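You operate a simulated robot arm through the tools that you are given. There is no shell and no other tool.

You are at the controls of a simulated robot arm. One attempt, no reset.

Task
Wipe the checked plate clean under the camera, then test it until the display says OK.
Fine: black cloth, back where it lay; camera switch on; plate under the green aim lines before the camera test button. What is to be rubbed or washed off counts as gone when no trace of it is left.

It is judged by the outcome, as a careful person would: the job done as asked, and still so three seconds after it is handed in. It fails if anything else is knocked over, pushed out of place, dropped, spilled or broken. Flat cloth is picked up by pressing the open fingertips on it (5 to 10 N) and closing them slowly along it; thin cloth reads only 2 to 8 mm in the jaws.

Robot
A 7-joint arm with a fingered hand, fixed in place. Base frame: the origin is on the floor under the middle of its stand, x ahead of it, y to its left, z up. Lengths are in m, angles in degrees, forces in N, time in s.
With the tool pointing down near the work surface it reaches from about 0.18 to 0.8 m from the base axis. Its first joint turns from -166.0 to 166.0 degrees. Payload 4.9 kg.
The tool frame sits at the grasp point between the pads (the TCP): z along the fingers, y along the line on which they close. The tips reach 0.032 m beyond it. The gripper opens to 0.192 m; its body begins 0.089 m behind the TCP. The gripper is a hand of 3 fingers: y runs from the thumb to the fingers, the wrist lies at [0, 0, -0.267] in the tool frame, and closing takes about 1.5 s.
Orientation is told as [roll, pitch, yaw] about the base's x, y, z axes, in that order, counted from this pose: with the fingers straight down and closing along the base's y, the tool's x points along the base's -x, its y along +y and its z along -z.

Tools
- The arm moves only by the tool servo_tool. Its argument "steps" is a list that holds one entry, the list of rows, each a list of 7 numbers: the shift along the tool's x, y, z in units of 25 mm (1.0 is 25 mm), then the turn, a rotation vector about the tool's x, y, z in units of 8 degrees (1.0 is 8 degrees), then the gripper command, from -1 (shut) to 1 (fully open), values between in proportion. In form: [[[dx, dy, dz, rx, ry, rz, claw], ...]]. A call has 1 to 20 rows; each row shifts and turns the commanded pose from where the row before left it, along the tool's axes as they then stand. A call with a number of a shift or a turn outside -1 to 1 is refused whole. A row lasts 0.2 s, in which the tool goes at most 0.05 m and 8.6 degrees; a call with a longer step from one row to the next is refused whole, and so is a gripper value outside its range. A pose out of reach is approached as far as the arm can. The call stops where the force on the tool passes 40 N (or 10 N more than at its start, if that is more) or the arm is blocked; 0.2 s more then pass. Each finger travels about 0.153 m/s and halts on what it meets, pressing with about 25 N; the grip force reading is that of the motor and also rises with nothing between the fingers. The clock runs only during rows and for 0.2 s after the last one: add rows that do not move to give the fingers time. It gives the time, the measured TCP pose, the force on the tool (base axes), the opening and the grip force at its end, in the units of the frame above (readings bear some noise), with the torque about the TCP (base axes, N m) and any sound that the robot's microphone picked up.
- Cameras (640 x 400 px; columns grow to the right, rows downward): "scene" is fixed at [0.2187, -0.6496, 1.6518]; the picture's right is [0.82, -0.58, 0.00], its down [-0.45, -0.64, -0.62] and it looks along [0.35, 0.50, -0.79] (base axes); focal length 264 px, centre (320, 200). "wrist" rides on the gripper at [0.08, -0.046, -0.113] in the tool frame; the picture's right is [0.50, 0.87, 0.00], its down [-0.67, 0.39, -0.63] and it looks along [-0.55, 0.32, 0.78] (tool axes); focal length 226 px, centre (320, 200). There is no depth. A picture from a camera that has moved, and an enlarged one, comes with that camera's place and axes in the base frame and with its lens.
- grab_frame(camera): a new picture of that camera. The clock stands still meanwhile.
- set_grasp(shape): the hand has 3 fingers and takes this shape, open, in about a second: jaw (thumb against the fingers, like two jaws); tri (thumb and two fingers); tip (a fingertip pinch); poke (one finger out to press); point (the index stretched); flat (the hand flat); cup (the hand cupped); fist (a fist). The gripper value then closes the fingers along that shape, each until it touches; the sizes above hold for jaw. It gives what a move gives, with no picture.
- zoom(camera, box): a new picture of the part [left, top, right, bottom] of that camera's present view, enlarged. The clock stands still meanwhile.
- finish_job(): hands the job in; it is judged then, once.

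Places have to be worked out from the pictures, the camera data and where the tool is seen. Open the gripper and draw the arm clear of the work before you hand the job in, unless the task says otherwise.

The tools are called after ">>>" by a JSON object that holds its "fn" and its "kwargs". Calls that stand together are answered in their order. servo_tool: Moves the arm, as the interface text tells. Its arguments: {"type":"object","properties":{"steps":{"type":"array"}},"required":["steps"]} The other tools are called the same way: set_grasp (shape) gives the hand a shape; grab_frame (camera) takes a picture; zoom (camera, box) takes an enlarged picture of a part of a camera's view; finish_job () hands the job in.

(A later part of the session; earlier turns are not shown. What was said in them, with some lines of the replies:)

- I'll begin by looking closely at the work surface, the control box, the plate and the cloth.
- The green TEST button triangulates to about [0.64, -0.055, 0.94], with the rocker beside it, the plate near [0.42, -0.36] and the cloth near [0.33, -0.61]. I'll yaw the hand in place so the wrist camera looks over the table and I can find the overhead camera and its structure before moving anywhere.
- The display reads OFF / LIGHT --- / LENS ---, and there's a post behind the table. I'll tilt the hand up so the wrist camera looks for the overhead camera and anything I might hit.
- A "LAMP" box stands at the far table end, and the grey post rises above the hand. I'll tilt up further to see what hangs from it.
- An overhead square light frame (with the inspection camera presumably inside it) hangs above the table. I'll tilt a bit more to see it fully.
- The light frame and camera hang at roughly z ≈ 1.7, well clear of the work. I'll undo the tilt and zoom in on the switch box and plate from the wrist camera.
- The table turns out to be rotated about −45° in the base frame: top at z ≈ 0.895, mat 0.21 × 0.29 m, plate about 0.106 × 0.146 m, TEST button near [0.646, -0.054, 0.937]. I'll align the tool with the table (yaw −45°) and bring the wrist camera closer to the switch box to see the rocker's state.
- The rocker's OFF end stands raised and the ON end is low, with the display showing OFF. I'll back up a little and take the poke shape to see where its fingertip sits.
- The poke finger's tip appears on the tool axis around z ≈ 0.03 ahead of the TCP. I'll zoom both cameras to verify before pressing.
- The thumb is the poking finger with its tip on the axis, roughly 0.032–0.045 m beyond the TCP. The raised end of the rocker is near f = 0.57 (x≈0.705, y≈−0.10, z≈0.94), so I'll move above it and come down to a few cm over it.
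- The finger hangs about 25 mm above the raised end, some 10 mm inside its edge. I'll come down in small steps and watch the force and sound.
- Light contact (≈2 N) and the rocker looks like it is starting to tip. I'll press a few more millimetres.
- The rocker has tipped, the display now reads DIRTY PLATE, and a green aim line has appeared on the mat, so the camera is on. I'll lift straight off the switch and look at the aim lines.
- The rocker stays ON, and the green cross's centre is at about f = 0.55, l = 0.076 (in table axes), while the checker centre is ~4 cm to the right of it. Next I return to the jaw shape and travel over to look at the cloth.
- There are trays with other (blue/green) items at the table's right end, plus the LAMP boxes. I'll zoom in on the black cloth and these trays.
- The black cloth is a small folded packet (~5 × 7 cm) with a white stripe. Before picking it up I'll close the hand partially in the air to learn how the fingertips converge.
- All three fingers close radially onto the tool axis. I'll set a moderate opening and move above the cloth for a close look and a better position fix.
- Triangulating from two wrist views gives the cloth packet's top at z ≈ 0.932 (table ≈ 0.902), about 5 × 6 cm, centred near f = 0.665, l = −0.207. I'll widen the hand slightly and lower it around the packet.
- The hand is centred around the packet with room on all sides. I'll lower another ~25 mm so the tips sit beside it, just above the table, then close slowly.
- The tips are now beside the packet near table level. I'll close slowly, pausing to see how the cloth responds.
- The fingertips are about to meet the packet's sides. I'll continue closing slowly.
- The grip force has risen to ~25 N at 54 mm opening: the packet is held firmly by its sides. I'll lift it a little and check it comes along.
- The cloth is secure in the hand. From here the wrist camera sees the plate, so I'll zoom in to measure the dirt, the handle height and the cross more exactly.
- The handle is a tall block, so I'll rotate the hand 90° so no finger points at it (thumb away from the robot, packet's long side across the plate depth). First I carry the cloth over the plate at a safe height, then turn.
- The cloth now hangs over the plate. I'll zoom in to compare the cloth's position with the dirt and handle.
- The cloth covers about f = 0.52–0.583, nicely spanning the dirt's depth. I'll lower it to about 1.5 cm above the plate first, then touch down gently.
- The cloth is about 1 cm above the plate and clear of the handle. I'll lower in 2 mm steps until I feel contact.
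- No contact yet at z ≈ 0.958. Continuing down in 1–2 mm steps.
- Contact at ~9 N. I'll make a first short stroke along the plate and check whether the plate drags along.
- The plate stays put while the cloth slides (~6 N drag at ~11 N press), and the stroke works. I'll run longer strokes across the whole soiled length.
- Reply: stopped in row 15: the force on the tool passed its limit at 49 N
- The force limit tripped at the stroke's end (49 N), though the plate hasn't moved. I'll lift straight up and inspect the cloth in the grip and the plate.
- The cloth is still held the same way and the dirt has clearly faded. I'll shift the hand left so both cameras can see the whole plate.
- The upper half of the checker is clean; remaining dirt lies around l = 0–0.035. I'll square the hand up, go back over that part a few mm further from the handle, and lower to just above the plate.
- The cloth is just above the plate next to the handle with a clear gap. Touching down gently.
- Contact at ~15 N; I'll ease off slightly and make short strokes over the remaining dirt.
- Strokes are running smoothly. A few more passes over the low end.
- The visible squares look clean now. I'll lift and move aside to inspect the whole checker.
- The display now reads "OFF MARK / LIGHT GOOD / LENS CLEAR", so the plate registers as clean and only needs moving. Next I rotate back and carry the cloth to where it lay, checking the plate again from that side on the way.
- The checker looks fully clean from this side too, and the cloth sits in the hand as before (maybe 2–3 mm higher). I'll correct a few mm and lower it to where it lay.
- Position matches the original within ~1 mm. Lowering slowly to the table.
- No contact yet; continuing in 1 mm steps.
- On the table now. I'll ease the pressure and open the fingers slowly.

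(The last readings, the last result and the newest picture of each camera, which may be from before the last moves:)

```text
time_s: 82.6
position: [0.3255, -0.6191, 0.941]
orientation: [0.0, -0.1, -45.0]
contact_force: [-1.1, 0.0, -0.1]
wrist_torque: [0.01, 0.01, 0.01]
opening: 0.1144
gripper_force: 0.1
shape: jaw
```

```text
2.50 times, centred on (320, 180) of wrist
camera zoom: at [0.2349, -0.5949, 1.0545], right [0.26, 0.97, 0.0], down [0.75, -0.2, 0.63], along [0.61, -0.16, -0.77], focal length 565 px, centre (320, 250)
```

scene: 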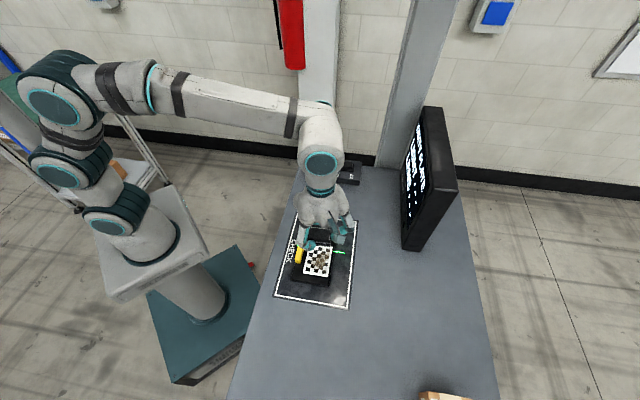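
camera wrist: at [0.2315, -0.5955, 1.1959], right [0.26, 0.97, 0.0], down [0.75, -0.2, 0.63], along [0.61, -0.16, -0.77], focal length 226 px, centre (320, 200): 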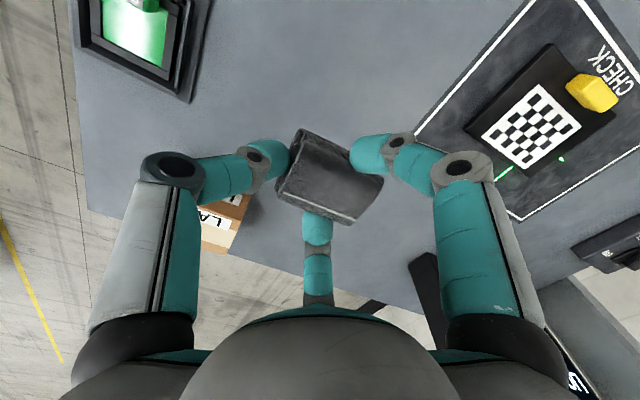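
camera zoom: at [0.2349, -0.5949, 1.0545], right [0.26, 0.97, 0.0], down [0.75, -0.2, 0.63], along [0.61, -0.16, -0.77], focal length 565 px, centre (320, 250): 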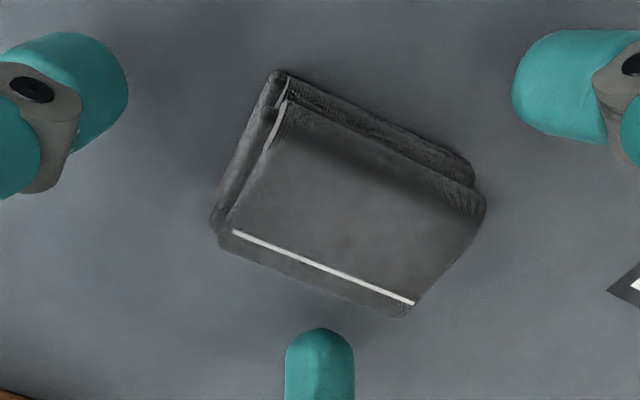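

The cloth is down and free. I'll rise straight up and compare its position with the start pictures.

>>> {"fn": "servo_tool", "kwargs": {"steps": [[[0, 0, -0.5, 0, 0, 0, 0.2], [0, 0, -0.9, 0, 0, 0, 0.2], [0, 0, -1, 0, 0, 0, 0.2], [0, 0, -1, 0, 0, 0, 0.2], [0, 0, -1, 0, 0, 0, 0.2], [0, 0, -1, 0, 0, 0, 0.2], [0.5, 1, 0, 0, 0, 0, 0.2], [0.5, 1, 0, 0, 0, 0, 0.2], [0.5, 1, 0, 0, 0, 0, 0.2], [0.5, 1, 0, 0, 0, 0, 0.2], [0.5, 1, 0, 0, 0, 0, 0.2], [0.5, 1, 0, 0, 0, 0, 0.2], [0.5, 1, 0, 0, 0, 0, 0.2], [0.5, 1, 0, 0, 0, 0, 0.2], [0, 0, 0, 0, 0, 0, 0.2]]]}}

>>> {"fn": "grab_frame", "kwargs": {"camera": "scene"}}

>>> {"fn": "zoom", "kwargs": {"camera": "scene", "box": [300, 310, 500, 400]}}

>>> {"fn": "zoom", "kwargs": {"camera": "scene", "box": [320, 320, 380, 390]}}

>>> {"fn": "grab_frame", "kwargs": {"camera": "wrist"}}

```text
time_s: 85.8
position: [0.3934, -0.4075, 1.0748]
orientation: [-0.1, 0.0, -45.0]
contact_force: [0.8, 0.7, 0.2]
wrist_torque: [0.02, 0.0, -0.04]
opening: 0.1149
gripper_force: 0.0
shape: jaw
```

```text
taken
```

scene: 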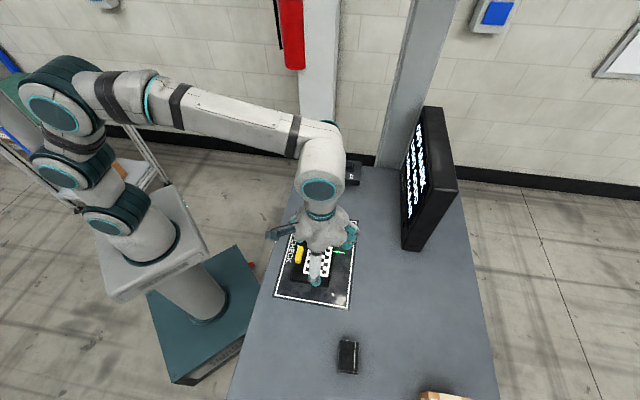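

```text
3.20 times, centred on (400, 355) of scene
camera zoom: at [0.2187, -0.6496, 1.6518], right [0.82, -0.58, 0.0], down [-0.45, -0.64, -0.62], along [0.35, 0.5, -0.79], focal length 843 px, centre (64, -296)
```

zoom: 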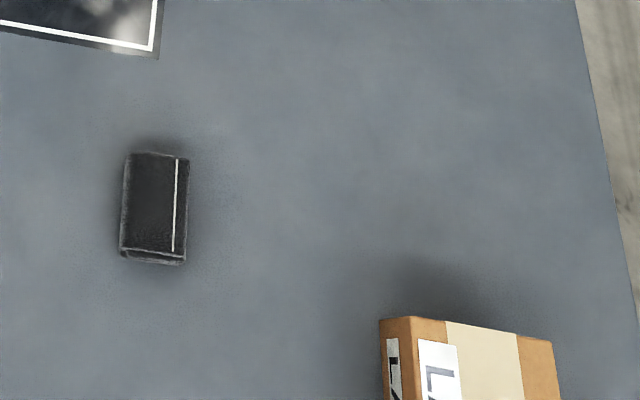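

```text
5.71 times, centred on (350, 355) of scene
camera zoom: at [0.2187, -0.6496, 1.6518], right [0.82, -0.58, 0.0], down [-0.45, -0.64, -0.62], along [0.35, 0.5, -0.79], focal length 1506 px, centre (149, -686)
```

zoom: 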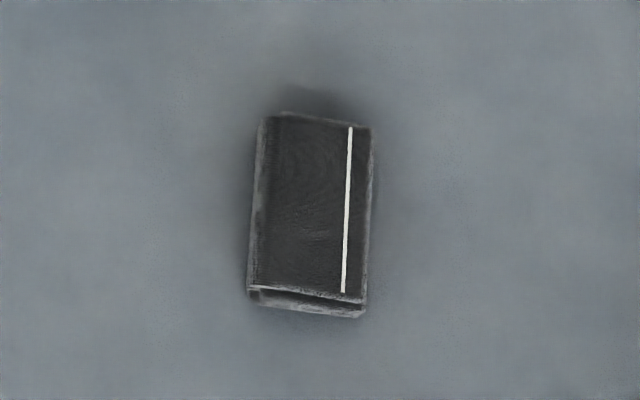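

```text
taken
camera wrist: at [0.3042, -0.3824, 1.1876], right [0.26, 0.97, 0.0], down [0.75, -0.2, 0.63], along [0.61, -0.16, -0.77], focal length 226 px, centre (320, 200)
```

wrist: 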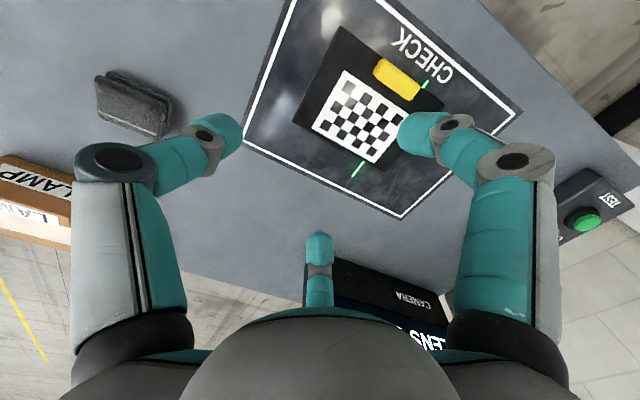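

The cloth lies within about 5 mm of its original spot and orientation. Now for the plate: I'll rotate to yaw +45° (thumb on the plate side, fingers on the front side) and hover above the yellow handle to measure it.

>>> {"fn": "servo_tool", "kwargs": {"steps": [[[0, 0, 0, 0, 0, -0.9375, 0.1], [0, 0, 0, 0, 0, -0.9375, 0], [0, 0, 0, 0, 0, -0.9375, 0], [0, 0, 0, 0, 0, -0.9375, 0], [0, 0, 0, 0, 0, -0.9375, 0], [0, 0, 0, 0, 0, -0.9375, 0], [0, 0, 0, 0, 0, -0.9375, 0], [0, 0, 0, 0, 0, -0.9375, 0], [0, 0, 0, 0, 0, -0.9375, 0], [0, 0, 0, 0, 0, -0.9375, 0], [0, 0, 0, 0, 0, -0.9375, 0], [0, 0, 0, 0, 0, -0.9375, 0], [-0.52, 0.73, 0.35, 0, 0, 0, 0], [-0.52, 0.73, 0.35, 0, 0, 0, 0], [-0.52, 0.73, 0.35, 0, 0, 0, 0], [-0.52, 0.73, 0.35, 0, 0, 0, 0], [0, 0, 0, 0, 0, 0, 0]]]}}

>>> {"fn": "grab_frame", "kwargs": {"camera": "wrist"}}

>>> {"fn": "zoom", "kwargs": {"camera": "wrist", "box": [240, 60, 400, 200]}}

>>> {"fn": "zoom", "kwargs": {"camera": "scene", "box": [270, 190, 370, 310]}}

```text
time_s: 89.4
position: [0.3857, -0.3124, 1.0431]
orientation: [0.0, -0.1, 45.0]
contact_force: [0.4, 0.5, -0.1]
wrist_torque: [0.01, 0.01, 0.01]
opening: 0.0963
gripper_force: 0.1
shape: jaw
out of reach, approached as far as the arm can: row 12
```

```text
taken
camera wrist: at [0.3604, -0.4012, 1.1564], right [-0.97, 0.26, 0.0], down [0.2, 0.75, 0.63], along [0.16, 0.61, -0.78], focal length 226 px, centre (320, 200)
```

wrist: 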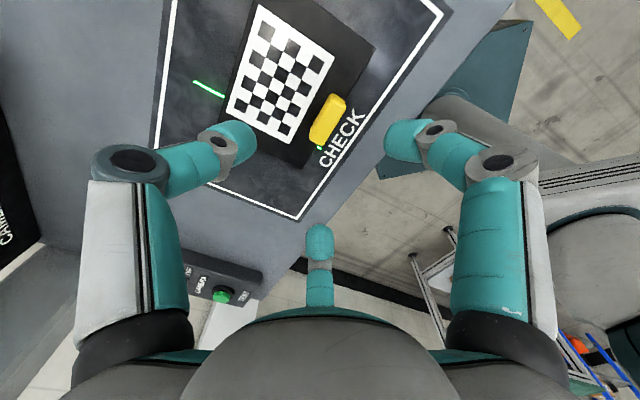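

```text
2.86 times, centred on (320, 130) of wrist
camera zoom: at [0.3604, -0.4012, 1.1564], right [-0.97, 0.26, 0.0], down [0.2, 0.75, 0.63], along [0.16, 0.61, -0.78], focal length 646 px, centre (320, 400)
```

zoom: 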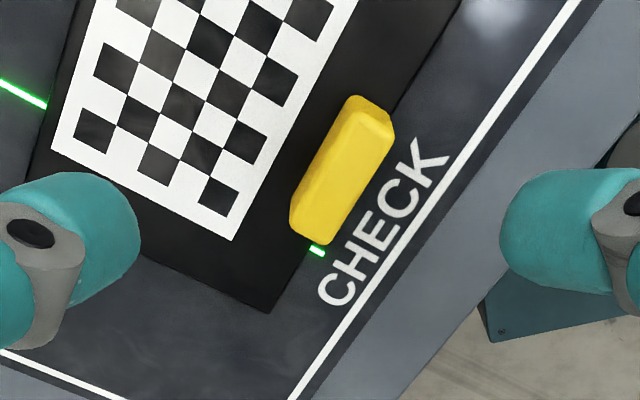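

```text
3.33 times, centred on (320, 250) of scene
camera zoom: at [0.2187, -0.6496, 1.6518], right [0.82, -0.58, 0.0], down [-0.45, -0.64, -0.62], along [0.35, 0.5, -0.79], focal length 878 px, centre (320, 33)
```

zoom: 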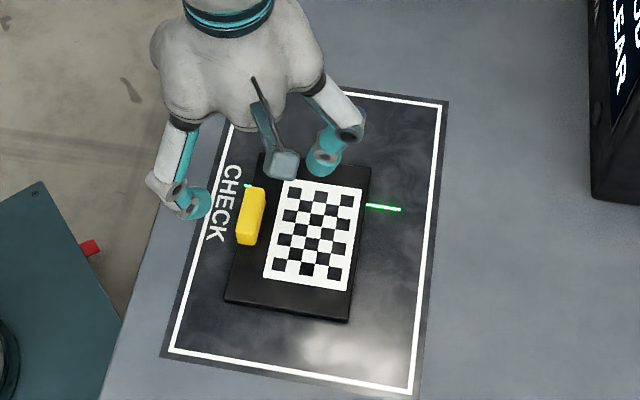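

Two views agree: the handle spans f ≈ 0.4825–0.4985, l ≈ 0.017–0.065, with its top near z = 0.934. I'll centre the hand on it and lower until the tips are beside it, staying above the plate.

>>> {"fn": "servo_tool", "kwargs": {"steps": [[[0.43, 0.12, 0, 0, 0, 0, 0], [0, 0, 0.6, 0, 0, 0, 0], [0, 0, 0.6, 0, 0, 0, 0], [0, 0, 0.6, 0, 0, 0, 0], [0, 0, 0.6, 0, 0, 0, 0], [0, 0, 0, 0, 0, 0, 0]]]}}

>>> {"fn": "zoom", "kwargs": {"camera": "wrist", "box": [220, 80, 420, 260]}}

>>> {"fn": "zoom", "kwargs": {"camera": "scene", "box": [270, 190, 370, 310]}}

```text
time_s: 90.8
position: [0.3744, -0.3179, 0.9842]
orientation: [-0.1, 0.1, 44.9]
contact_force: [0.5, -0.4, 1.0]
wrist_torque: [0.04, -0.01, 0.0]
opening: 0.0962
gripper_force: 0.1
shape: jaw
```

```text
2.22 times, centred on (320, 170) of wrist
camera zoom: at [0.3504, -0.4068, 1.0972], right [-0.97, 0.26, 0.0], down [0.2, 0.75, 0.63], along [0.16, 0.61, -0.78], focal length 502 px, centre (320, 267)
```

zoom: 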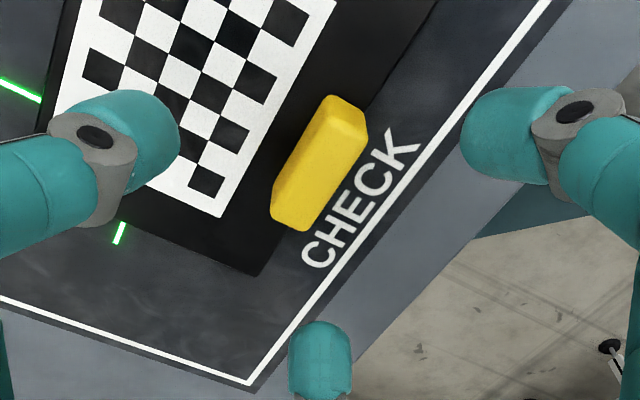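

```text
3.33 times, centred on (320, 250) of scene
camera zoom: at [0.2187, -0.6496, 1.6518], right [0.82, -0.58, 0.0], down [-0.45, -0.64, -0.62], along [0.35, 0.5, -0.79], focal length 878 px, centre (320, 33)
```

zoom: 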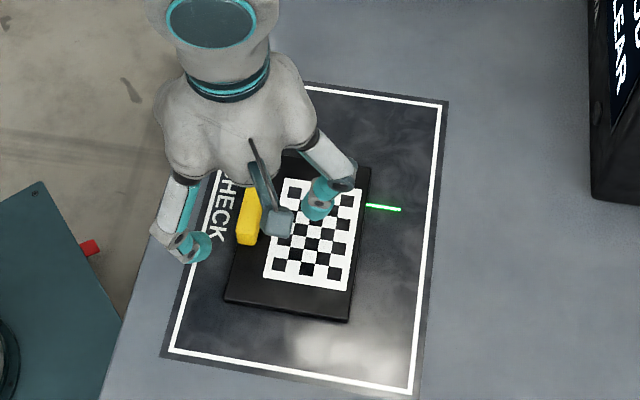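

The handle is centred under the tool axis within 1–2 mm. Lowering the last 3 cm.

>>> {"fn": "servo_tool", "kwargs": {"steps": [[[0, -0.05, 0.4, 0, 0, 0, 0], [0, 0, 0.4, 0, 0, 0, 0], [0, 0, 0.3, 0, 0, 0, 0], [0, 0, 0.1, 0, 0, 0, 0], [0, 0, 0, 0, 0, 0, -0.2], [0, 0, 0, 0, 0, 0, -0.3], [0, 0, 0, 0, 0, 0, -0.3]]]}}

>>> {"fn": "zoom", "kwargs": {"camera": "wrist", "box": [220, 80, 420, 260]}}

```text
time_s: 92.4
position: [0.3761, -0.3208, 0.9545]
orientation: [-0.2, 0.0, 45.0]
contact_force: [0.0, -0.5, 0.0]
wrist_torque: [-0.05, -0.01, -0.01]
opening: 0.0677
gripper_force: 0.1
shape: jaw
```

```text
2.22 times, centred on (320, 170) of wrist
camera zoom: at [0.3523, -0.4084, 1.0676], right [-0.97, 0.26, 0.0], down [0.2, 0.75, 0.63], along [0.16, 0.61, -0.78], focal length 502 px, centre (320, 267)
```

zoom: 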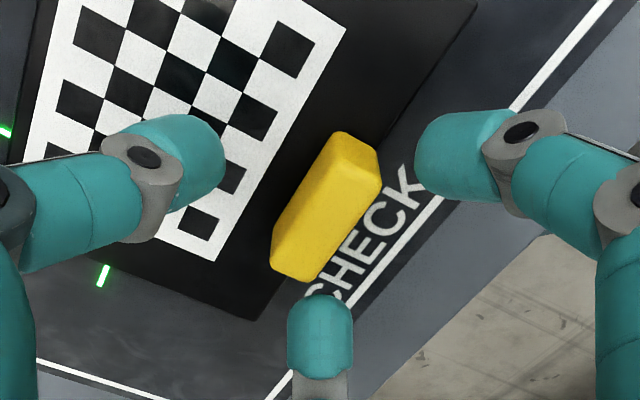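

The fingers surround the handle evenly. Closing slowly onto it.

>>> {"fn": "servo_tool", "kwargs": {"steps": [[[0, 0, 0, 0, 0, 0, -0.38], [0, 0, 0, 0, 0, 0, -0.46], [0, 0, 0, 0, 0, 0, -0.54], [0, 0, 0, 0, 0, 0, -0.62], [0, 0, 0, 0, 0, 0, -0.62]]]}}

>>> {"fn": "zoom", "kwargs": {"camera": "wrist", "box": [220, 80, 420, 260]}}

```text
time_s: 93.6
position: [0.3763, -0.3191, 0.9537]
orientation: [-0.1, 0.0, 45.0]
contact_force: [-0.6, 0.4, -0.7]
wrist_torque: [0.0, 0.04, 0.0]
opening: 0.0368
gripper_force: 0.0
shape: jaw
```

```text
2.22 times, centred on (320, 170) of wrist
camera zoom: at [0.3523, -0.4084, 1.0675], right [-0.97, 0.26, 0.0], down [0.2, 0.75, 0.63], along [0.16, 0.61, -0.78], focal length 502 px, centre (320, 267)
```

zoom: 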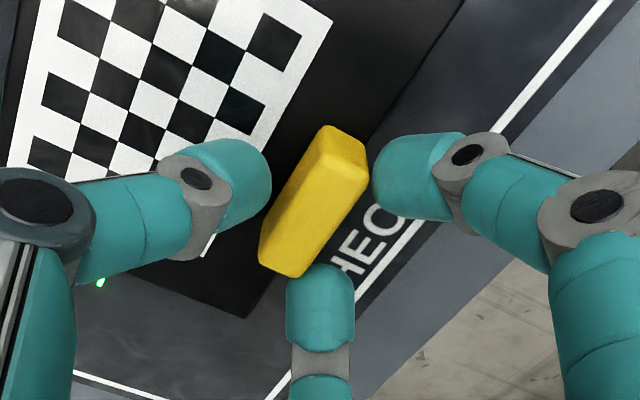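

The two front fingers have reached the handle and nudged it a little toward the thumb. I'll keep closing until the thumb meets it.

>>> {"fn": "servo_tool", "kwargs": {"steps": [[[0, 0, 0, 0, 0, 0, -0.68], [0, 0, 0, 0, 0, 0, -0.74], [0, 0, 0, 0, 0, 0, -0.8], [0, 0, 0, 0, 0, 0, -0.86], [0, 0, 0, 0, 0, 0, -0.86]]]}}

>>> {"fn": "zoom", "kwargs": {"camera": "wrist", "box": [220, 80, 420, 260]}}

>>> {"fn": "zoom", "kwargs": {"camera": "scene", "box": [270, 190, 370, 310]}}

```text
time_s: 94.8
position: [0.3771, -0.3205, 0.9549]
orientation: [-0.1, 0.0, 45.0]
contact_force: [0.0, 0.0, -1.3]
wrist_torque: [-0.15, -0.1, 0.01]
opening: 0.0207
gripper_force: 24.5
shape: jaw
```

```text
2.22 times, centred on (320, 170) of wrist
camera zoom: at [0.3524, -0.4085, 1.0677], right [-0.97, 0.26, 0.0], down [0.2, 0.75, 0.63], along [0.16, 0.61, -0.78], focal length 502 px, centre (320, 267)
```

zoom: 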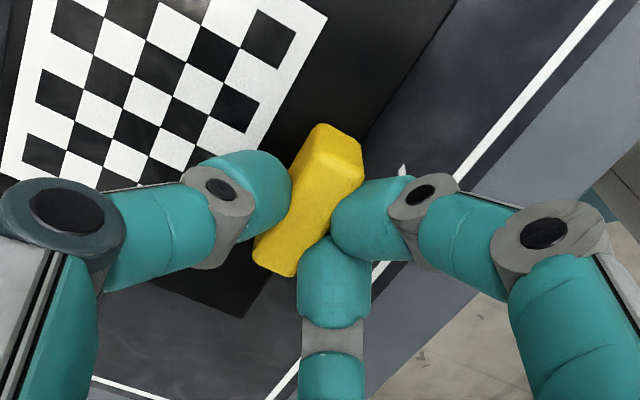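

```text
3.33 times, centred on (320, 250) of scene
camera zoom: at [0.2187, -0.6496, 1.6518], right [0.82, -0.58, 0.0], down [-0.45, -0.64, -0.62], along [0.35, 0.5, -0.79], focal length 878 px, centre (320, 33)
```

zoom: 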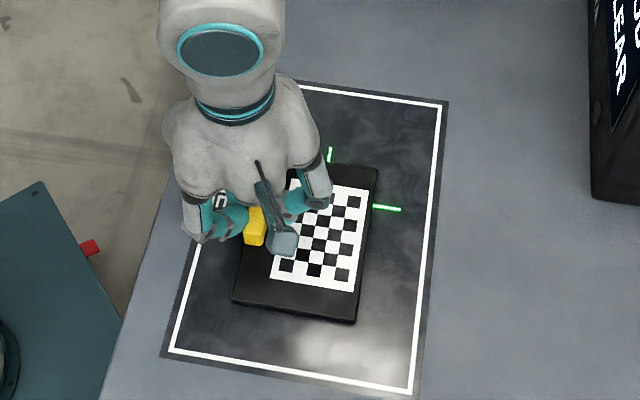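

The handle is gripped (≈25 N at 21 mm). The plate shifted ~5 mm forward while closing; now I slide it left ~40 mm and back ~6 mm, keeping it flat on the mat.

>>> {"fn": "servo_tool", "kwargs": {"steps": [[[-0.2, 0.03, 0, 0, 0, 0, -0.9], [-0.2, 0.03, 0, 0, 0, 0, -0.9], [-0.2, 0.03, 0, 0, 0, 0, -0.9], [-0.2, 0.03, 0, 0, 0, 0, -0.9], [-0.2, 0.03, 0, 0, 0, 0, -0.9], [-0.2, 0.03, 0, 0, 0, 0, -0.9], [-0.2, 0.03, 0, 0, 0, 0, -0.9], [-0.2, 0.03, 0, 0, 0, 0, -0.9], [0, 0, 0, 0, 0, 0, -0.9]]]}}

>>> {"fn": "zoom", "kwargs": {"camera": "scene", "box": [270, 190, 370, 310]}}

>>> {"fn": "zoom", "kwargs": {"camera": "wrist", "box": [150, 0, 420, 260]}}

>>> {"fn": "zoom", "kwargs": {"camera": "scene", "box": [380, 90, 480, 250]}}

```text
time_s: 96.8
position: [0.4011, -0.2885, 0.954]
orientation: [-0.1, 0.0, 45.1]
contact_force: [-0.3, -1.1, 0.3]
wrist_torque: [-0.11, -0.08, -0.1]
opening: 0.0209
gripper_force: 25.0
shape: jaw
```

```text
3.33 times, centred on (320, 250) of scene
camera zoom: at [0.2187, -0.6496, 1.6518], right [0.82, -0.58, 0.0], down [-0.45, -0.64, -0.62], along [0.35, 0.5, -0.79], focal length 878 px, centre (320, 33)
```

zoom: 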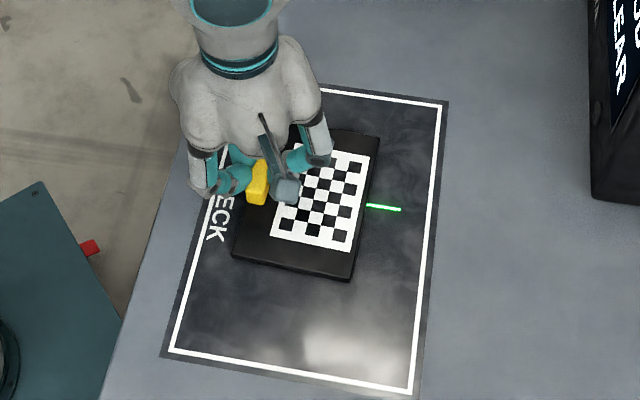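

```text
1.54 times, centred on (285, 130) of wrist
camera zoom: at [0.3765, -0.3761, 1.0675], right [-0.97, 0.26, 0.0], down [0.2, 0.75, 0.63], along [0.16, 0.61, -0.78], focal length 348 px, centre (374, 308)
```

zoom: 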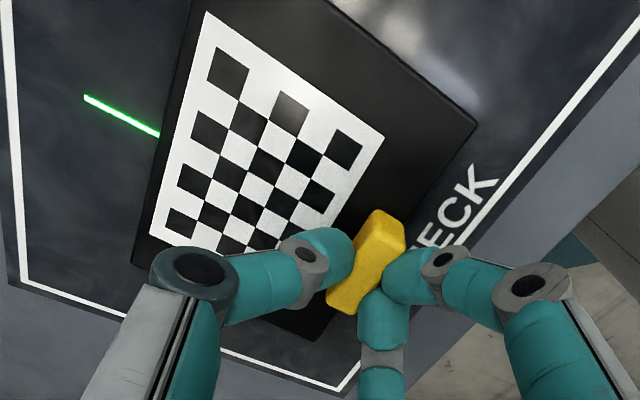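

```text
2.50 times, centred on (430, 170) of scene
camera zoom: at [0.2187, -0.6496, 1.6518], right [0.82, -0.58, 0.0], down [-0.45, -0.64, -0.62], along [0.35, 0.5, -0.79], focal length 659 px, centre (45, 275)
```

zoom: 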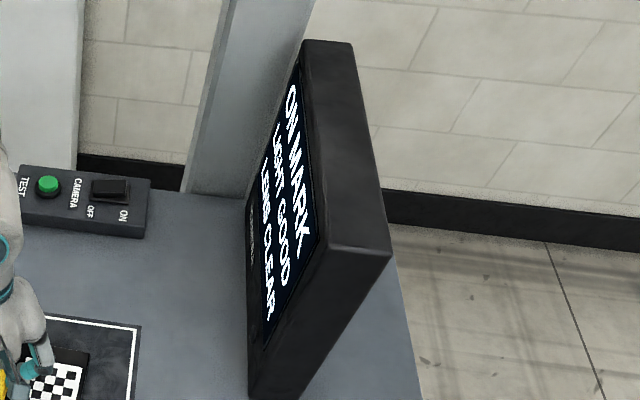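

The display now says ON MARK / LIGHT GOOD / LENS CLEAR. The checker centre is within ~2 mm of the cross, with a slight ~2° skew; I'll undo that with a small turn before letting go.

>>> {"fn": "servo_tool", "kwargs": {"steps": [[[0, 0, 0, 0, 0, -0.08, -0.9], [0, 0, 0, 0, 0, -0.08, -0.9], [0, 0, 0, 0, 0, -0.08, -0.9], [0, 0, 0, 0, 0, 0, -0.9]]]}}

>>> {"fn": "zoom", "kwargs": {"camera": "scene", "box": [270, 190, 370, 310]}}

```text
time_s: 97.8
position: [0.3989, -0.2883, 0.9545]
orientation: [-0.1, 0.0, 47.0]
contact_force: [-1.0, -0.7, -0.4]
wrist_torque: [-0.1, -0.09, -0.13]
opening: 0.0206
gripper_force: 24.9
shape: jaw
```

```text
3.33 times, centred on (320, 250) of scene
camera zoom: at [0.2187, -0.6496, 1.6518], right [0.82, -0.58, 0.0], down [-0.45, -0.64, -0.62], along [0.35, 0.5, -0.79], focal length 878 px, centre (320, 33)
```

zoom: 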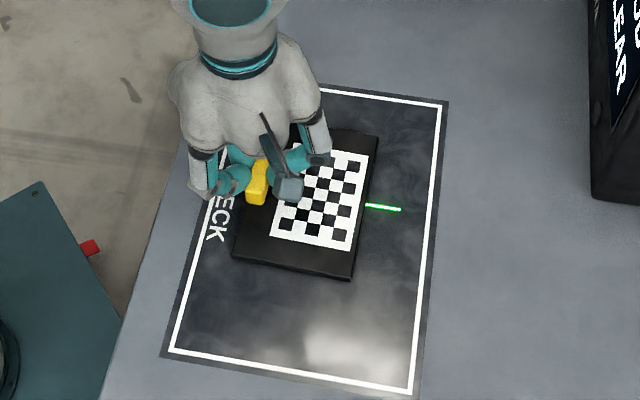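

Looks square now. I'll release gently and lift straight up.

>>> {"fn": "servo_tool", "kwargs": {"steps": [[[0, 0, 0, 0, 0, 0, -0.75], [0, 0, 0, 0, 0, 0, -0.65], [0, 0, 0, 0, 0, 0, -0.5], [0, 0, 0, 0, 0, 0, -0.3], [0, 0, 0, 0, 0, 0, -0.1], [0, 0, 0, 0, 0, 0, -0.1], [0, 0, -0.5, 0, 0, 0, -0.1], [0, 0, -0.9, 0, 0, 0, -0.1], [0, 0, -1, 0, 0, 0, -0.1], [0, 0, -1, 0, 0, 0, -0.1], [0, 0, -1, 0, 0, 0, -0.1], [0, 0, -1, 0, 0, 0, -0.1], [0, 0, 0, 0, 0, 0, -0.1]]]}}

>>> {"fn": "zoom", "kwargs": {"camera": "scene", "box": [270, 190, 370, 310]}}

>>> {"fn": "grab_frame", "kwargs": {"camera": "wrist"}}

>>> {"fn": "zoom", "kwargs": {"camera": "scene", "box": [380, 90, 480, 250]}}

```text
time_s: 100.6
position: [0.4001, -0.2879, 1.0904]
orientation: [-0.1, -0.1, 46.9]
contact_force: [0.3, 0.0, -0.5]
wrist_torque: [-0.01, 0.0, 0.0]
opening: 0.0861
gripper_force: 0.0
shape: jaw
```

```text
3.33 times, centred on (320, 250) of scene
camera zoom: at [0.2187, -0.6496, 1.6518], right [0.82, -0.58, 0.0], down [-0.45, -0.64, -0.62], along [0.35, 0.5, -0.79], focal length 878 px, centre (320, 33)
```

zoom: 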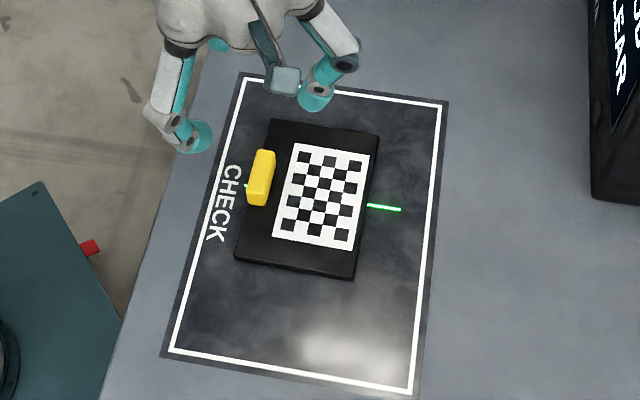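

```text
taken
camera wrist: at [0.379, -0.3764, 1.2027], right [-0.97, 0.23, 0.0], down [0.17, 0.76, 0.63], along [0.14, 0.61, -0.78], focal length 226 px, centre (320, 200)
```

wrist: 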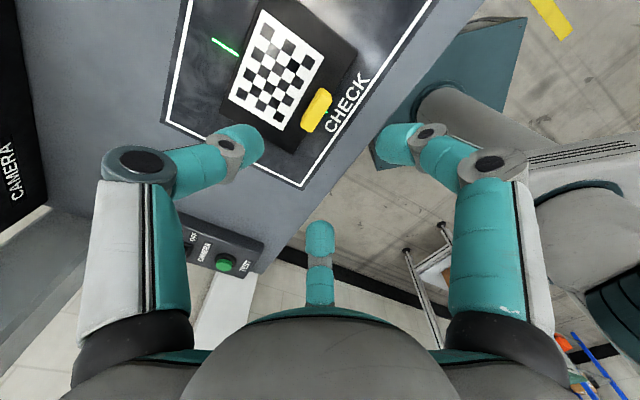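

```text
2.50 times, centred on (430, 170) of scene
camera zoom: at [0.2187, -0.6496, 1.6518], right [0.82, -0.58, 0.0], down [-0.45, -0.64, -0.62], along [0.35, 0.5, -0.79], focal length 659 px, centre (45, 275)
```

zoom: 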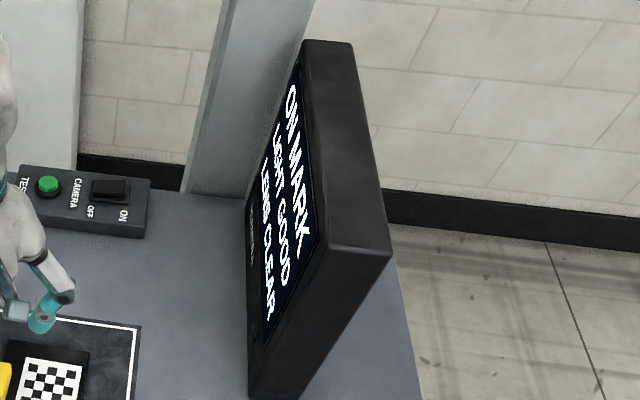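

Plate released: checker centre at about f = 0.548, l = 0.0795 versus the cross at 0.548, 0.0805, and the display still shows ON MARK. Now I rotate back, take the poke shape and travel above the green TEST button.

>>> {"fn": "servo_tool", "kwargs": {"steps": [[[0, 0, -0.5, 0, 0, 0.96, 0], [0, 0, -0.5, 0, 0, 0.96, 0], [0, 0, 0, 0, 0, 0.96, 0], [0, 0, 0, 0, 0, 0.96, 0], [0, 0, 0, 0, 0, 0.96, 0], [0, 0, 0, 0, 0, 0.96, 0], [0, 0, 0, 0, 0, 0.96, 0], [0, 0, 0, 0, 0, 0.96, 0], [0, 0, 0, 0, 0, 0.96, 0], [0, 0, 0, 0, 0, 0.96, 0], [0, 0, 0, 0, 0, 0.96, 0], [0, 0, 0, 0, 0, 0.93, 0], [0, 0, 0, 0, 0, 0, 0]]]}}

>>> {"fn": "set_grasp", "kwargs": {"shape": "poke"}}

>>> {"fn": "servo_tool", "kwargs": {"steps": [[[-0.02, 0.96, 0, 0, 0, 0, 1], [-0.02, 0.96, 0, 0, 0, 0, 1], [-0.02, 0.96, 0, 0, 0, 0, 1], [-0.02, 0.96, 0, 0, 0, 0, 1], [-0.02, 0.96, 0, 0, 0, 0, 1], [-0.02, 0.96, 0, 0, 0, 0, 1], [-0.02, 0.96, 0, 0, 0, 0, 1], [-0.02, 0.96, 0, 0, 0, 0, 1], [-0.02, 0.96, 0, 0, 0, 0, 1], [-0.02, 0.96, 0, 0, 0, 0, 1], [-0.02, 0.96, 0, 0, 0, 0, 1], [-0.02, 0.96, 0, 0, 0, 0, 1], [-0.02, 0.96, 0, 0, 0, 0, 1], [-0.02, 0.96, 0, 0, 0, 0, 1], [0, 0, 0, 0, 0, 0, 1]]]}}

>>> {"fn": "grab_frame", "kwargs": {"camera": "wrist"}}

>>> {"fn": "zoom", "kwargs": {"camera": "scene", "box": [280, 90, 380, 190]}}

```text
time_s: 103.4
position: [0.4001, -0.2887, 1.1148]
orientation: [-0.1, -0.1, -45.1]
contact_force: [0.1, -0.2, 0.1]
wrist_torque: [0.01, 0.01, -0.01]
opening: 0.0956
gripper_force: 0.0
shape: jaw
```

```text
time_s: 104.3
position: [0.4004, -0.2877, 1.1145]
orientation: [0.1, -0.1, -44.9]
contact_force: [0.0, -0.9, 0.1]
wrist_torque: [-0.05, 0.01, 0.03]
opening: 0.0
gripper_force: 0.1
shape: poke
```

```text
time_s: 107.5
position: [0.6424, -0.055, 1.1139]
orientation: [0.0, -0.1, -45.0]
contact_force: [-0.2, -0.6, 0.5]
wrist_torque: [-0.01, 0.02, 0.04]
opening: 0.0
gripper_force: 0.0
shape: poke
```

```text
taken
camera wrist: at [0.5536, -0.0297, 1.2266], right [0.26, 0.97, 0.0], down [0.75, -0.2, 0.63], along [0.61, -0.16, -0.77], focal length 226 px, centre (320, 200)
```

wrist: 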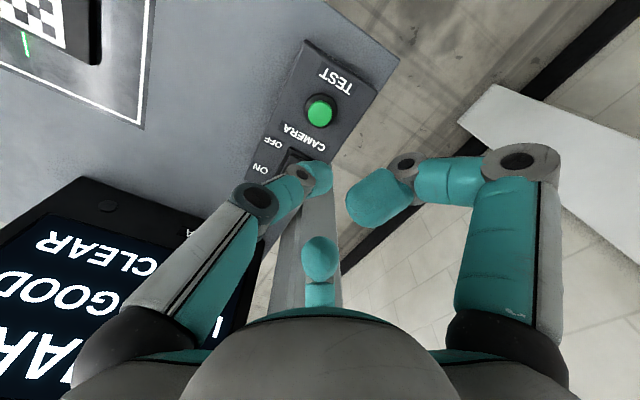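

```text
4.00 times, centred on (330, 140) of scene
camera zoom: at [0.2187, -0.6496, 1.6518], right [0.82, -0.58, 0.0], down [-0.45, -0.64, -0.62], along [0.35, 0.5, -0.79], focal length 1054 px, centre (280, 440)
```

zoom: 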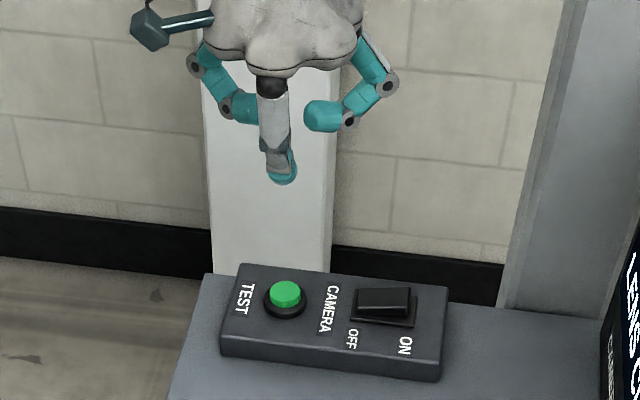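

The tool axis points right at the button. I'll descend to just above it.

>>> {"fn": "servo_tool", "kwargs": {"steps": [[[0, 0, 0.8, 0, 0, 0, 1], [0, 0, 0.8, 0, 0, 0, 1], [0, 0, 0.8, 0, 0, 0, 1], [0, 0, 0.8, 0, 0, 0, 1], [0, 0, 0.8, 0, 0, 0, 1], [0, 0, 0.6, 0, 0, 0, 1], [0, 0, 0, 0, 0, 0, 1]]]}}

>>> {"fn": "zoom", "kwargs": {"camera": "scene", "box": [300, 130, 380, 190]}}

>>> {"fn": "zoom", "kwargs": {"camera": "wrist", "box": [240, 80, 420, 230]}}

```text
time_s: 109.1
position: [0.6431, -0.054, 0.9988]
orientation: [0.0, 0.0, -45.0]
contact_force: [0.4, 0.3, 0.3]
wrist_torque: [0.04, 0.02, 0.0]
opening: 0.0
gripper_force: 0.1
shape: poke
```

```text
6.67 times, centred on (340, 160) of scene
camera zoom: at [0.2187, -0.6496, 1.6518], right [0.82, -0.58, 0.0], down [-0.45, -0.64, -0.62], along [0.35, 0.5, -0.79], focal length 1757 px, centre (187, 467)
```

zoom: 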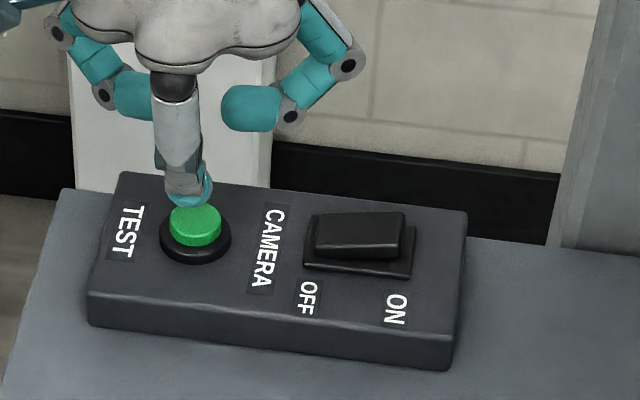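

```text
2.67 times, centred on (330, 155) of wrist
camera zoom: at [0.5534, -0.0294, 1.1114], right [0.26, 0.97, 0.0], down [0.75, -0.2, 0.63], along [0.61, -0.16, -0.77], focal length 603 px, centre (293, 320)
```

zoom: 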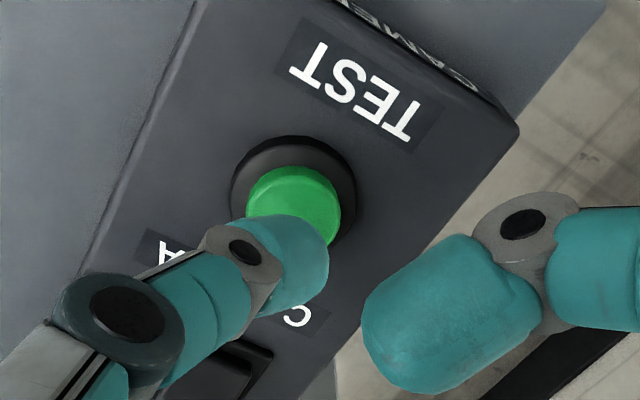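

The fingertip is ~1.5 cm above the button. Lowering in small steps to press it.

>>> {"fn": "servo_tool", "kwargs": {"steps": [[[0, 0, 0.2, 0, 0, 0, 1], [0, 0, 0.2, 0, 0, 0, 1], [0, 0, 0.2, 0, 0, 0, 1], [0, 0, 0.1, 0, 0, 0, 1], [0, 0, 0, 0, 0, 0, 1]]]}}

>>> {"fn": "servo_tool", "kwargs": {"steps": [[[0, 0, 0.08, 0, 0, 0, 1], [0, 0, 0.08, 0, 0, 0, 1], [0, 0, 0, 0, 0, 0, 1]]]}}

>>> {"fn": "zoom", "kwargs": {"camera": "scene", "box": [300, 130, 380, 190]}}

>>> {"fn": "zoom", "kwargs": {"camera": "scene", "box": [380, 90, 480, 250]}}

```text
time_s: 110.3
position: [0.6441, -0.0559, 0.9805]
orientation: [0.0, -0.2, -45.0]
contact_force: [1.0, -0.3, -0.2]
wrist_torque: [-0.02, 0.01, -0.01]
opening: 0.0
gripper_force: 0.0
shape: poke
```

```text
time_s: 111.1
position: [0.6417, -0.0551, 0.9777]
orientation: [0.0, 0.0, -45.0]
contact_force: [0.8, -0.2, 1.7]
wrist_torque: [-0.04, -0.02, 0.0]
opening: 0.0001
gripper_force: 0.0
shape: poke
```

```text
6.67 times, centred on (340, 160) of scene
camera zoom: at [0.2187, -0.6496, 1.6518], right [0.82, -0.58, 0.0], down [-0.45, -0.64, -0.62], along [0.35, 0.5, -0.79], focal length 1757 px, centre (187, 467)
```

zoom: 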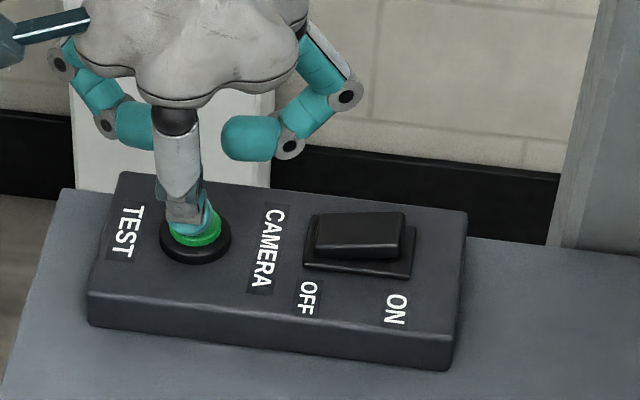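

```text
2.50 times, centred on (430, 170) of scene
camera zoom: at [0.2187, -0.6496, 1.6518], right [0.82, -0.58, 0.0], down [-0.45, -0.64, -0.62], along [0.35, 0.5, -0.79], focal length 659 px, centre (45, 275)
```

zoom: 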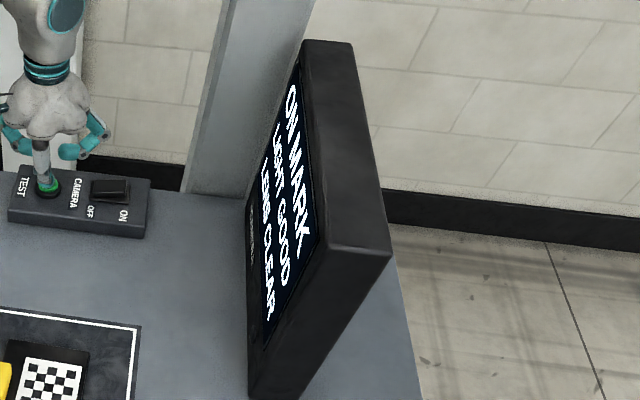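

Just touching the button (≈2 N). Pressing a few more millimetres while watching the force and the display.

>>> {"fn": "servo_tool", "kwargs": {"steps": [[[0, 0, 0.06, 0, 0, 0, 1], [0, 0, 0.06, 0, 0, 0, 1], [0, 0, 0.06, 0, 0, 0, 1], [0, 0, 0, 0, 0, 0, 1]]]}}

>>> {"fn": "zoom", "kwargs": {"camera": "scene", "box": [380, 90, 480, 250]}}

```text
time_s: 112.1
position: [0.6428, -0.0555, 0.9731]
orientation: [0.0, -0.1, -44.9]
contact_force: [-1.6, -0.2, 5.1]
wrist_torque: [0.02, 0.0, -0.02]
opening: 0.0001
gripper_force: 0.1
shape: poke
heard: click
```

```text
2.50 times, centred on (430, 170) of scene
camera zoom: at [0.2187, -0.6496, 1.6518], right [0.82, -0.58, 0.0], down [-0.45, -0.64, -0.62], along [0.35, 0.5, -0.79], focal length 659 px, centre (45, 275)
```

zoom: 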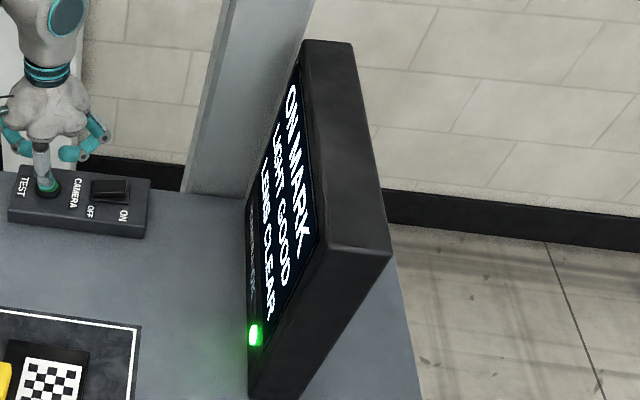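

A click sounded and a green lamp lit on the display frame. I'll release the button and look at the display again.

>>> {"fn": "servo_tool", "kwargs": {"steps": [[[0, 0, -0.2, 0, 0, 0, 1], [0, 0, -0.4, 0, 0, 0, 1], [0, 0, -0.8, 0, 0, 0, 1], [0, 0, -1, 0, 0, 0, 1], [0, 0, -1, 0, 0, 0, 1], [0, 0, -1, 0, 0, 0, 1], [0, 0, 0, 0, 0, 0, 1], [0, 0, 0, 0, 0, 0, 1]]]}}

>>> {"fn": "zoom", "kwargs": {"camera": "scene", "box": [380, 90, 480, 250]}}

>>> {"fn": "grab_frame", "kwargs": {"camera": "wrist"}}

```text
time_s: 113.9
position: [0.6424, -0.0549, 1.0833]
orientation: [0.0, -0.1, -45.0]
contact_force: [-0.3, 0.3, 0.0]
wrist_torque: [0.02, 0.01, -0.01]
opening: 0.0
gripper_force: 0.1
shape: poke
```

```text
2.50 times, centred on (430, 170) of scene
camera zoom: at [0.2187, -0.6496, 1.6518], right [0.82, -0.58, 0.0], down [-0.45, -0.64, -0.62], along [0.35, 0.5, -0.79], focal length 659 px, centre (45, 275)
```

zoom: 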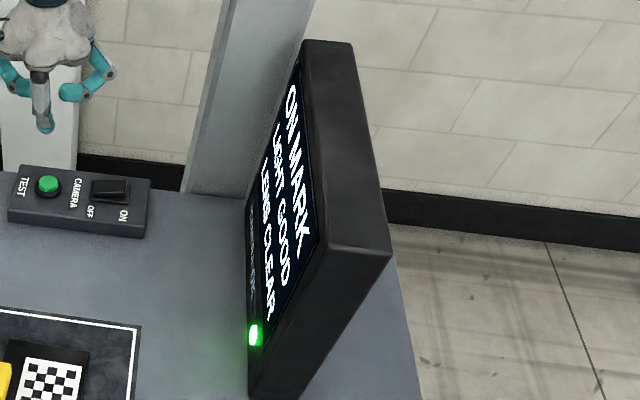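

```text
taken
camera wrist: at [0.5521, -0.0305, 1.1964], right [0.26, 0.97, 0.0], down [0.75, -0.2, 0.63], along [0.61, -0.16, -0.77], focal length 226 px, centre (320, 200)
```

wrist: 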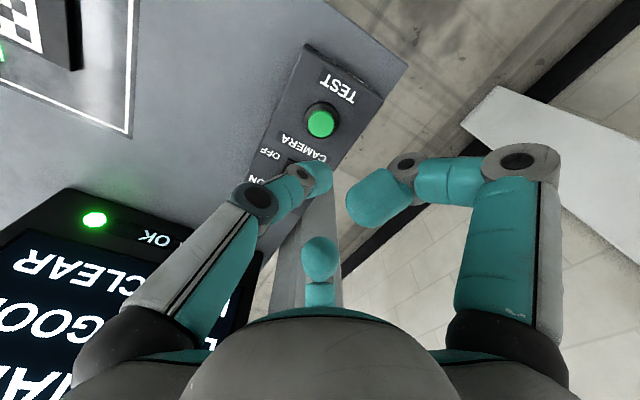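

The bezel now shows a green lamp and "OK". I'll zoom in to be sure that is what the display says.

>>> {"fn": "zoom", "kwargs": {"camera": "wrist", "box": [0, 170, 260, 400]}}

>>> {"fn": "zoom", "kwargs": {"camera": "scene", "box": [395, 160, 435, 255]}}

>>> {"fn": "zoom", "kwargs": {"camera": "scene", "box": [270, 190, 370, 310]}}

```text
1.74 times, centred on (130, 285) of wrist
camera zoom: at [0.5521, -0.0305, 1.1964], right [0.26, 0.97, 0.0], down [0.75, -0.2, 0.63], along [0.61, -0.16, -0.77], focal length 393 px, centre (650, 52)
```

zoom: 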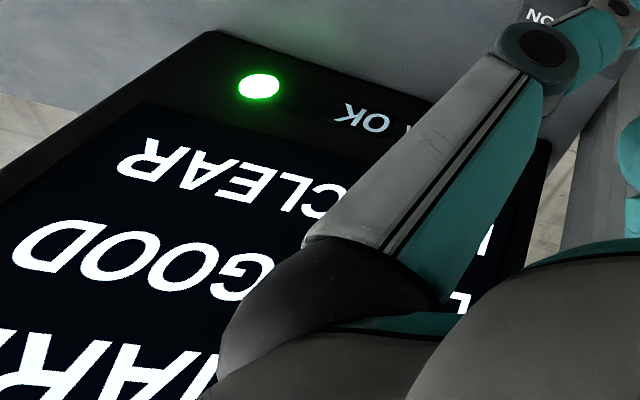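

```text
4.21 times, centred on (415, 208) of scene
camera zoom: at [0.2187, -0.6496, 1.6518], right [0.82, -0.58, 0.0], down [-0.45, -0.64, -0.62], along [0.35, 0.5, -0.79], focal length 1110 px, centre (-80, 168)
```

zoom: 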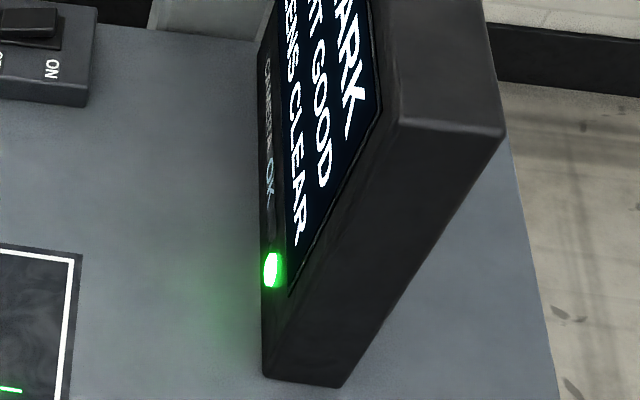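

```text
3.33 times, centred on (320, 250) of scene
camera zoom: at [0.2187, -0.6496, 1.6518], right [0.82, -0.58, 0.0], down [-0.45, -0.64, -0.62], along [0.35, 0.5, -0.79], focal length 878 px, centre (320, 33)
```

zoom: 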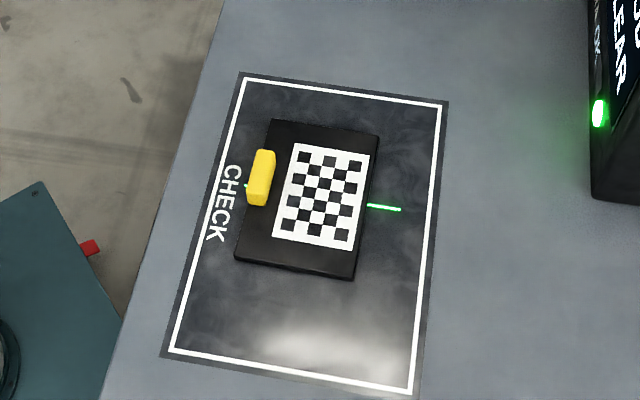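

"CAMERA OK" with a green lamp: the test passed. Now I raise the hand, open it into the jaw shape and draw the arm back clear of the work.

>>> {"fn": "servo_tool", "kwargs": {"steps": [[[0.3, 0, -1, 0, 0, 0, 1], [0.6, 0, -1, 0, 0, 0, 1], [0.8, 0, -1, 0, 0, 0, 1], [0.8, 0, -1, 0, 0, 0, 1], [0.8, -0.3, -1, 0, 0, 0, 1], [0.8, -0.3, -1, 0, 0, 0, 1], [0.8, -0.3, -1, 0, 0, 0, 1], [0.3, -0.3, -0.8, 0, 0, 0, 1], [0, 0, 0, 0, 0, 0, 1]]]}}

>>> {"fn": "set_grasp", "kwargs": {"shape": "jaw"}}

>>> {"fn": "grab_frame", "kwargs": {"camera": "scene"}}

>>> {"fn": "zoom", "kwargs": {"camera": "scene", "box": [280, 220, 360, 290]}}

>>> {"fn": "zoom", "kwargs": {"camera": "scene", "box": [325, 150, 375, 190]}}

>>> {"fn": "zoom", "kwargs": {"camera": "scene", "box": [320, 320, 380, 390]}}

```text
time_s: 115.9
position: [0.5294, 0.0148, 1.2779]
orientation: [0.0, -0.1, -45.0]
contact_force: [0.1, -0.1, -0.5]
wrist_torque: [-0.01, 0.05, 0.02]
opening: 0.0002
gripper_force: 0.0
shape: poke
```

```text
time_s: 116.8
position: [0.5307, 0.0141, 1.278]
orientation: [0.0, -0.1, -45.0]
contact_force: [0.5, -0.8, -0.1]
wrist_torque: [-0.03, -0.01, 0.01]
opening: 0.1917
gripper_force: 0.0
shape: jaw
```

```text
taken
```

scene: 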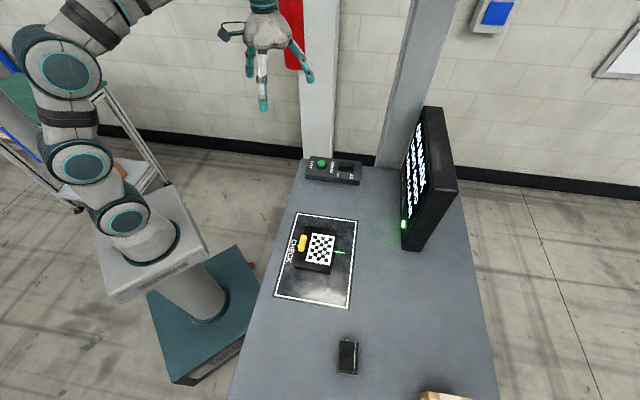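

```text
5.71 times, centred on (320, 255) of scene
camera zoom: at [0.2187, -0.6496, 1.6518], right [0.82, -0.58, 0.0], down [-0.45, -0.64, -0.62], along [0.35, 0.5, -0.79], focal length 1506 px, centre (320, -114)
```

zoom: 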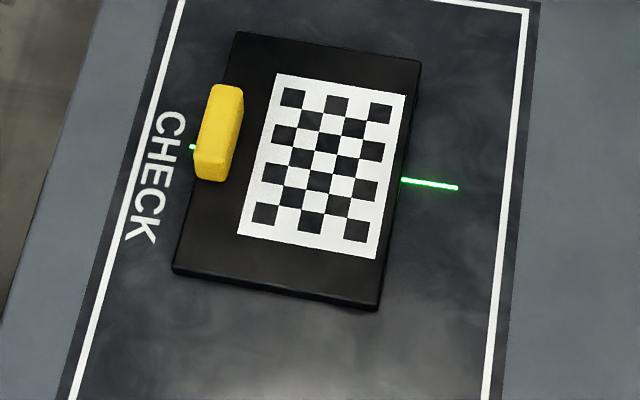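

```text
10.00 times, centred on (350, 170) of scene
camera zoom: at [0.2187, -0.6496, 1.6518], right [0.82, -0.58, 0.0], down [-0.45, -0.64, -0.62], along [0.35, 0.5, -0.79], focal length 2635 px, centre (20, 500)
```

zoom: 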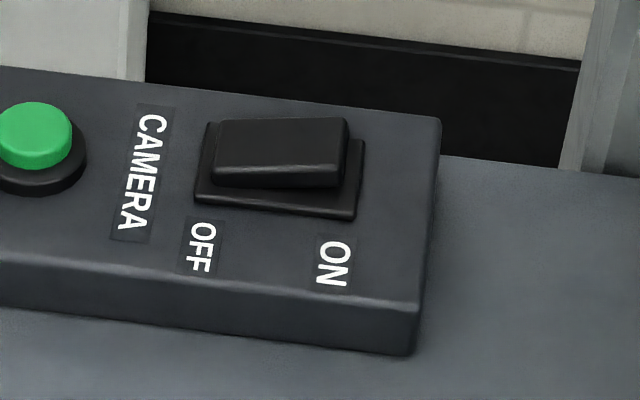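

```text
5.71 times, centred on (350, 355) of scene
camera zoom: at [0.2187, -0.6496, 1.6518], right [0.82, -0.58, 0.0], down [-0.45, -0.64, -0.62], along [0.35, 0.5, -0.79], focal length 1506 px, centre (149, -686)
```

zoom: 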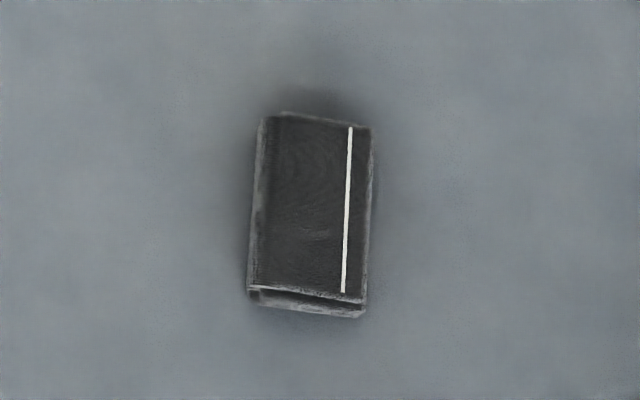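

The plate is clean and on the mark, the switch is on, the OK lamp is still lit, and the cloth is about 5 mm from where it started. The hand is open and the arm is clear, so I'm handing the job in.

>>> {"fn": "finish_job", "kwargs": {}}

```text
The job is handed in.
```

The checked plate is wiped clean and passed the camera test: the display shows CAMERA OK with its green lamp lit. I have handed the job in.

- **Switch:** the camera switch is on. Its raised end was the one marked OFF, and pressing that end turned the camera on.
- **Plate:** no dirt is left on the checks in either camera view. I slid the plate by its yellow handle until the display read ON MARK, LIGHT GOOD and LENS CLEAR. Only then did I press TEST, and one press was enough.
- **Cloth:** the black cloth is back where it lay, facing the same way, but about 5 mm off its original spot. I left it there rather than pick it up again.

The force limit stopped the arm once during wiping, at 49 N. I did not find out what caused it, but neither the plate nor the cloth had visibly moved. Nothing else on the table was touched. The hand is open and the arm is clear of the work.
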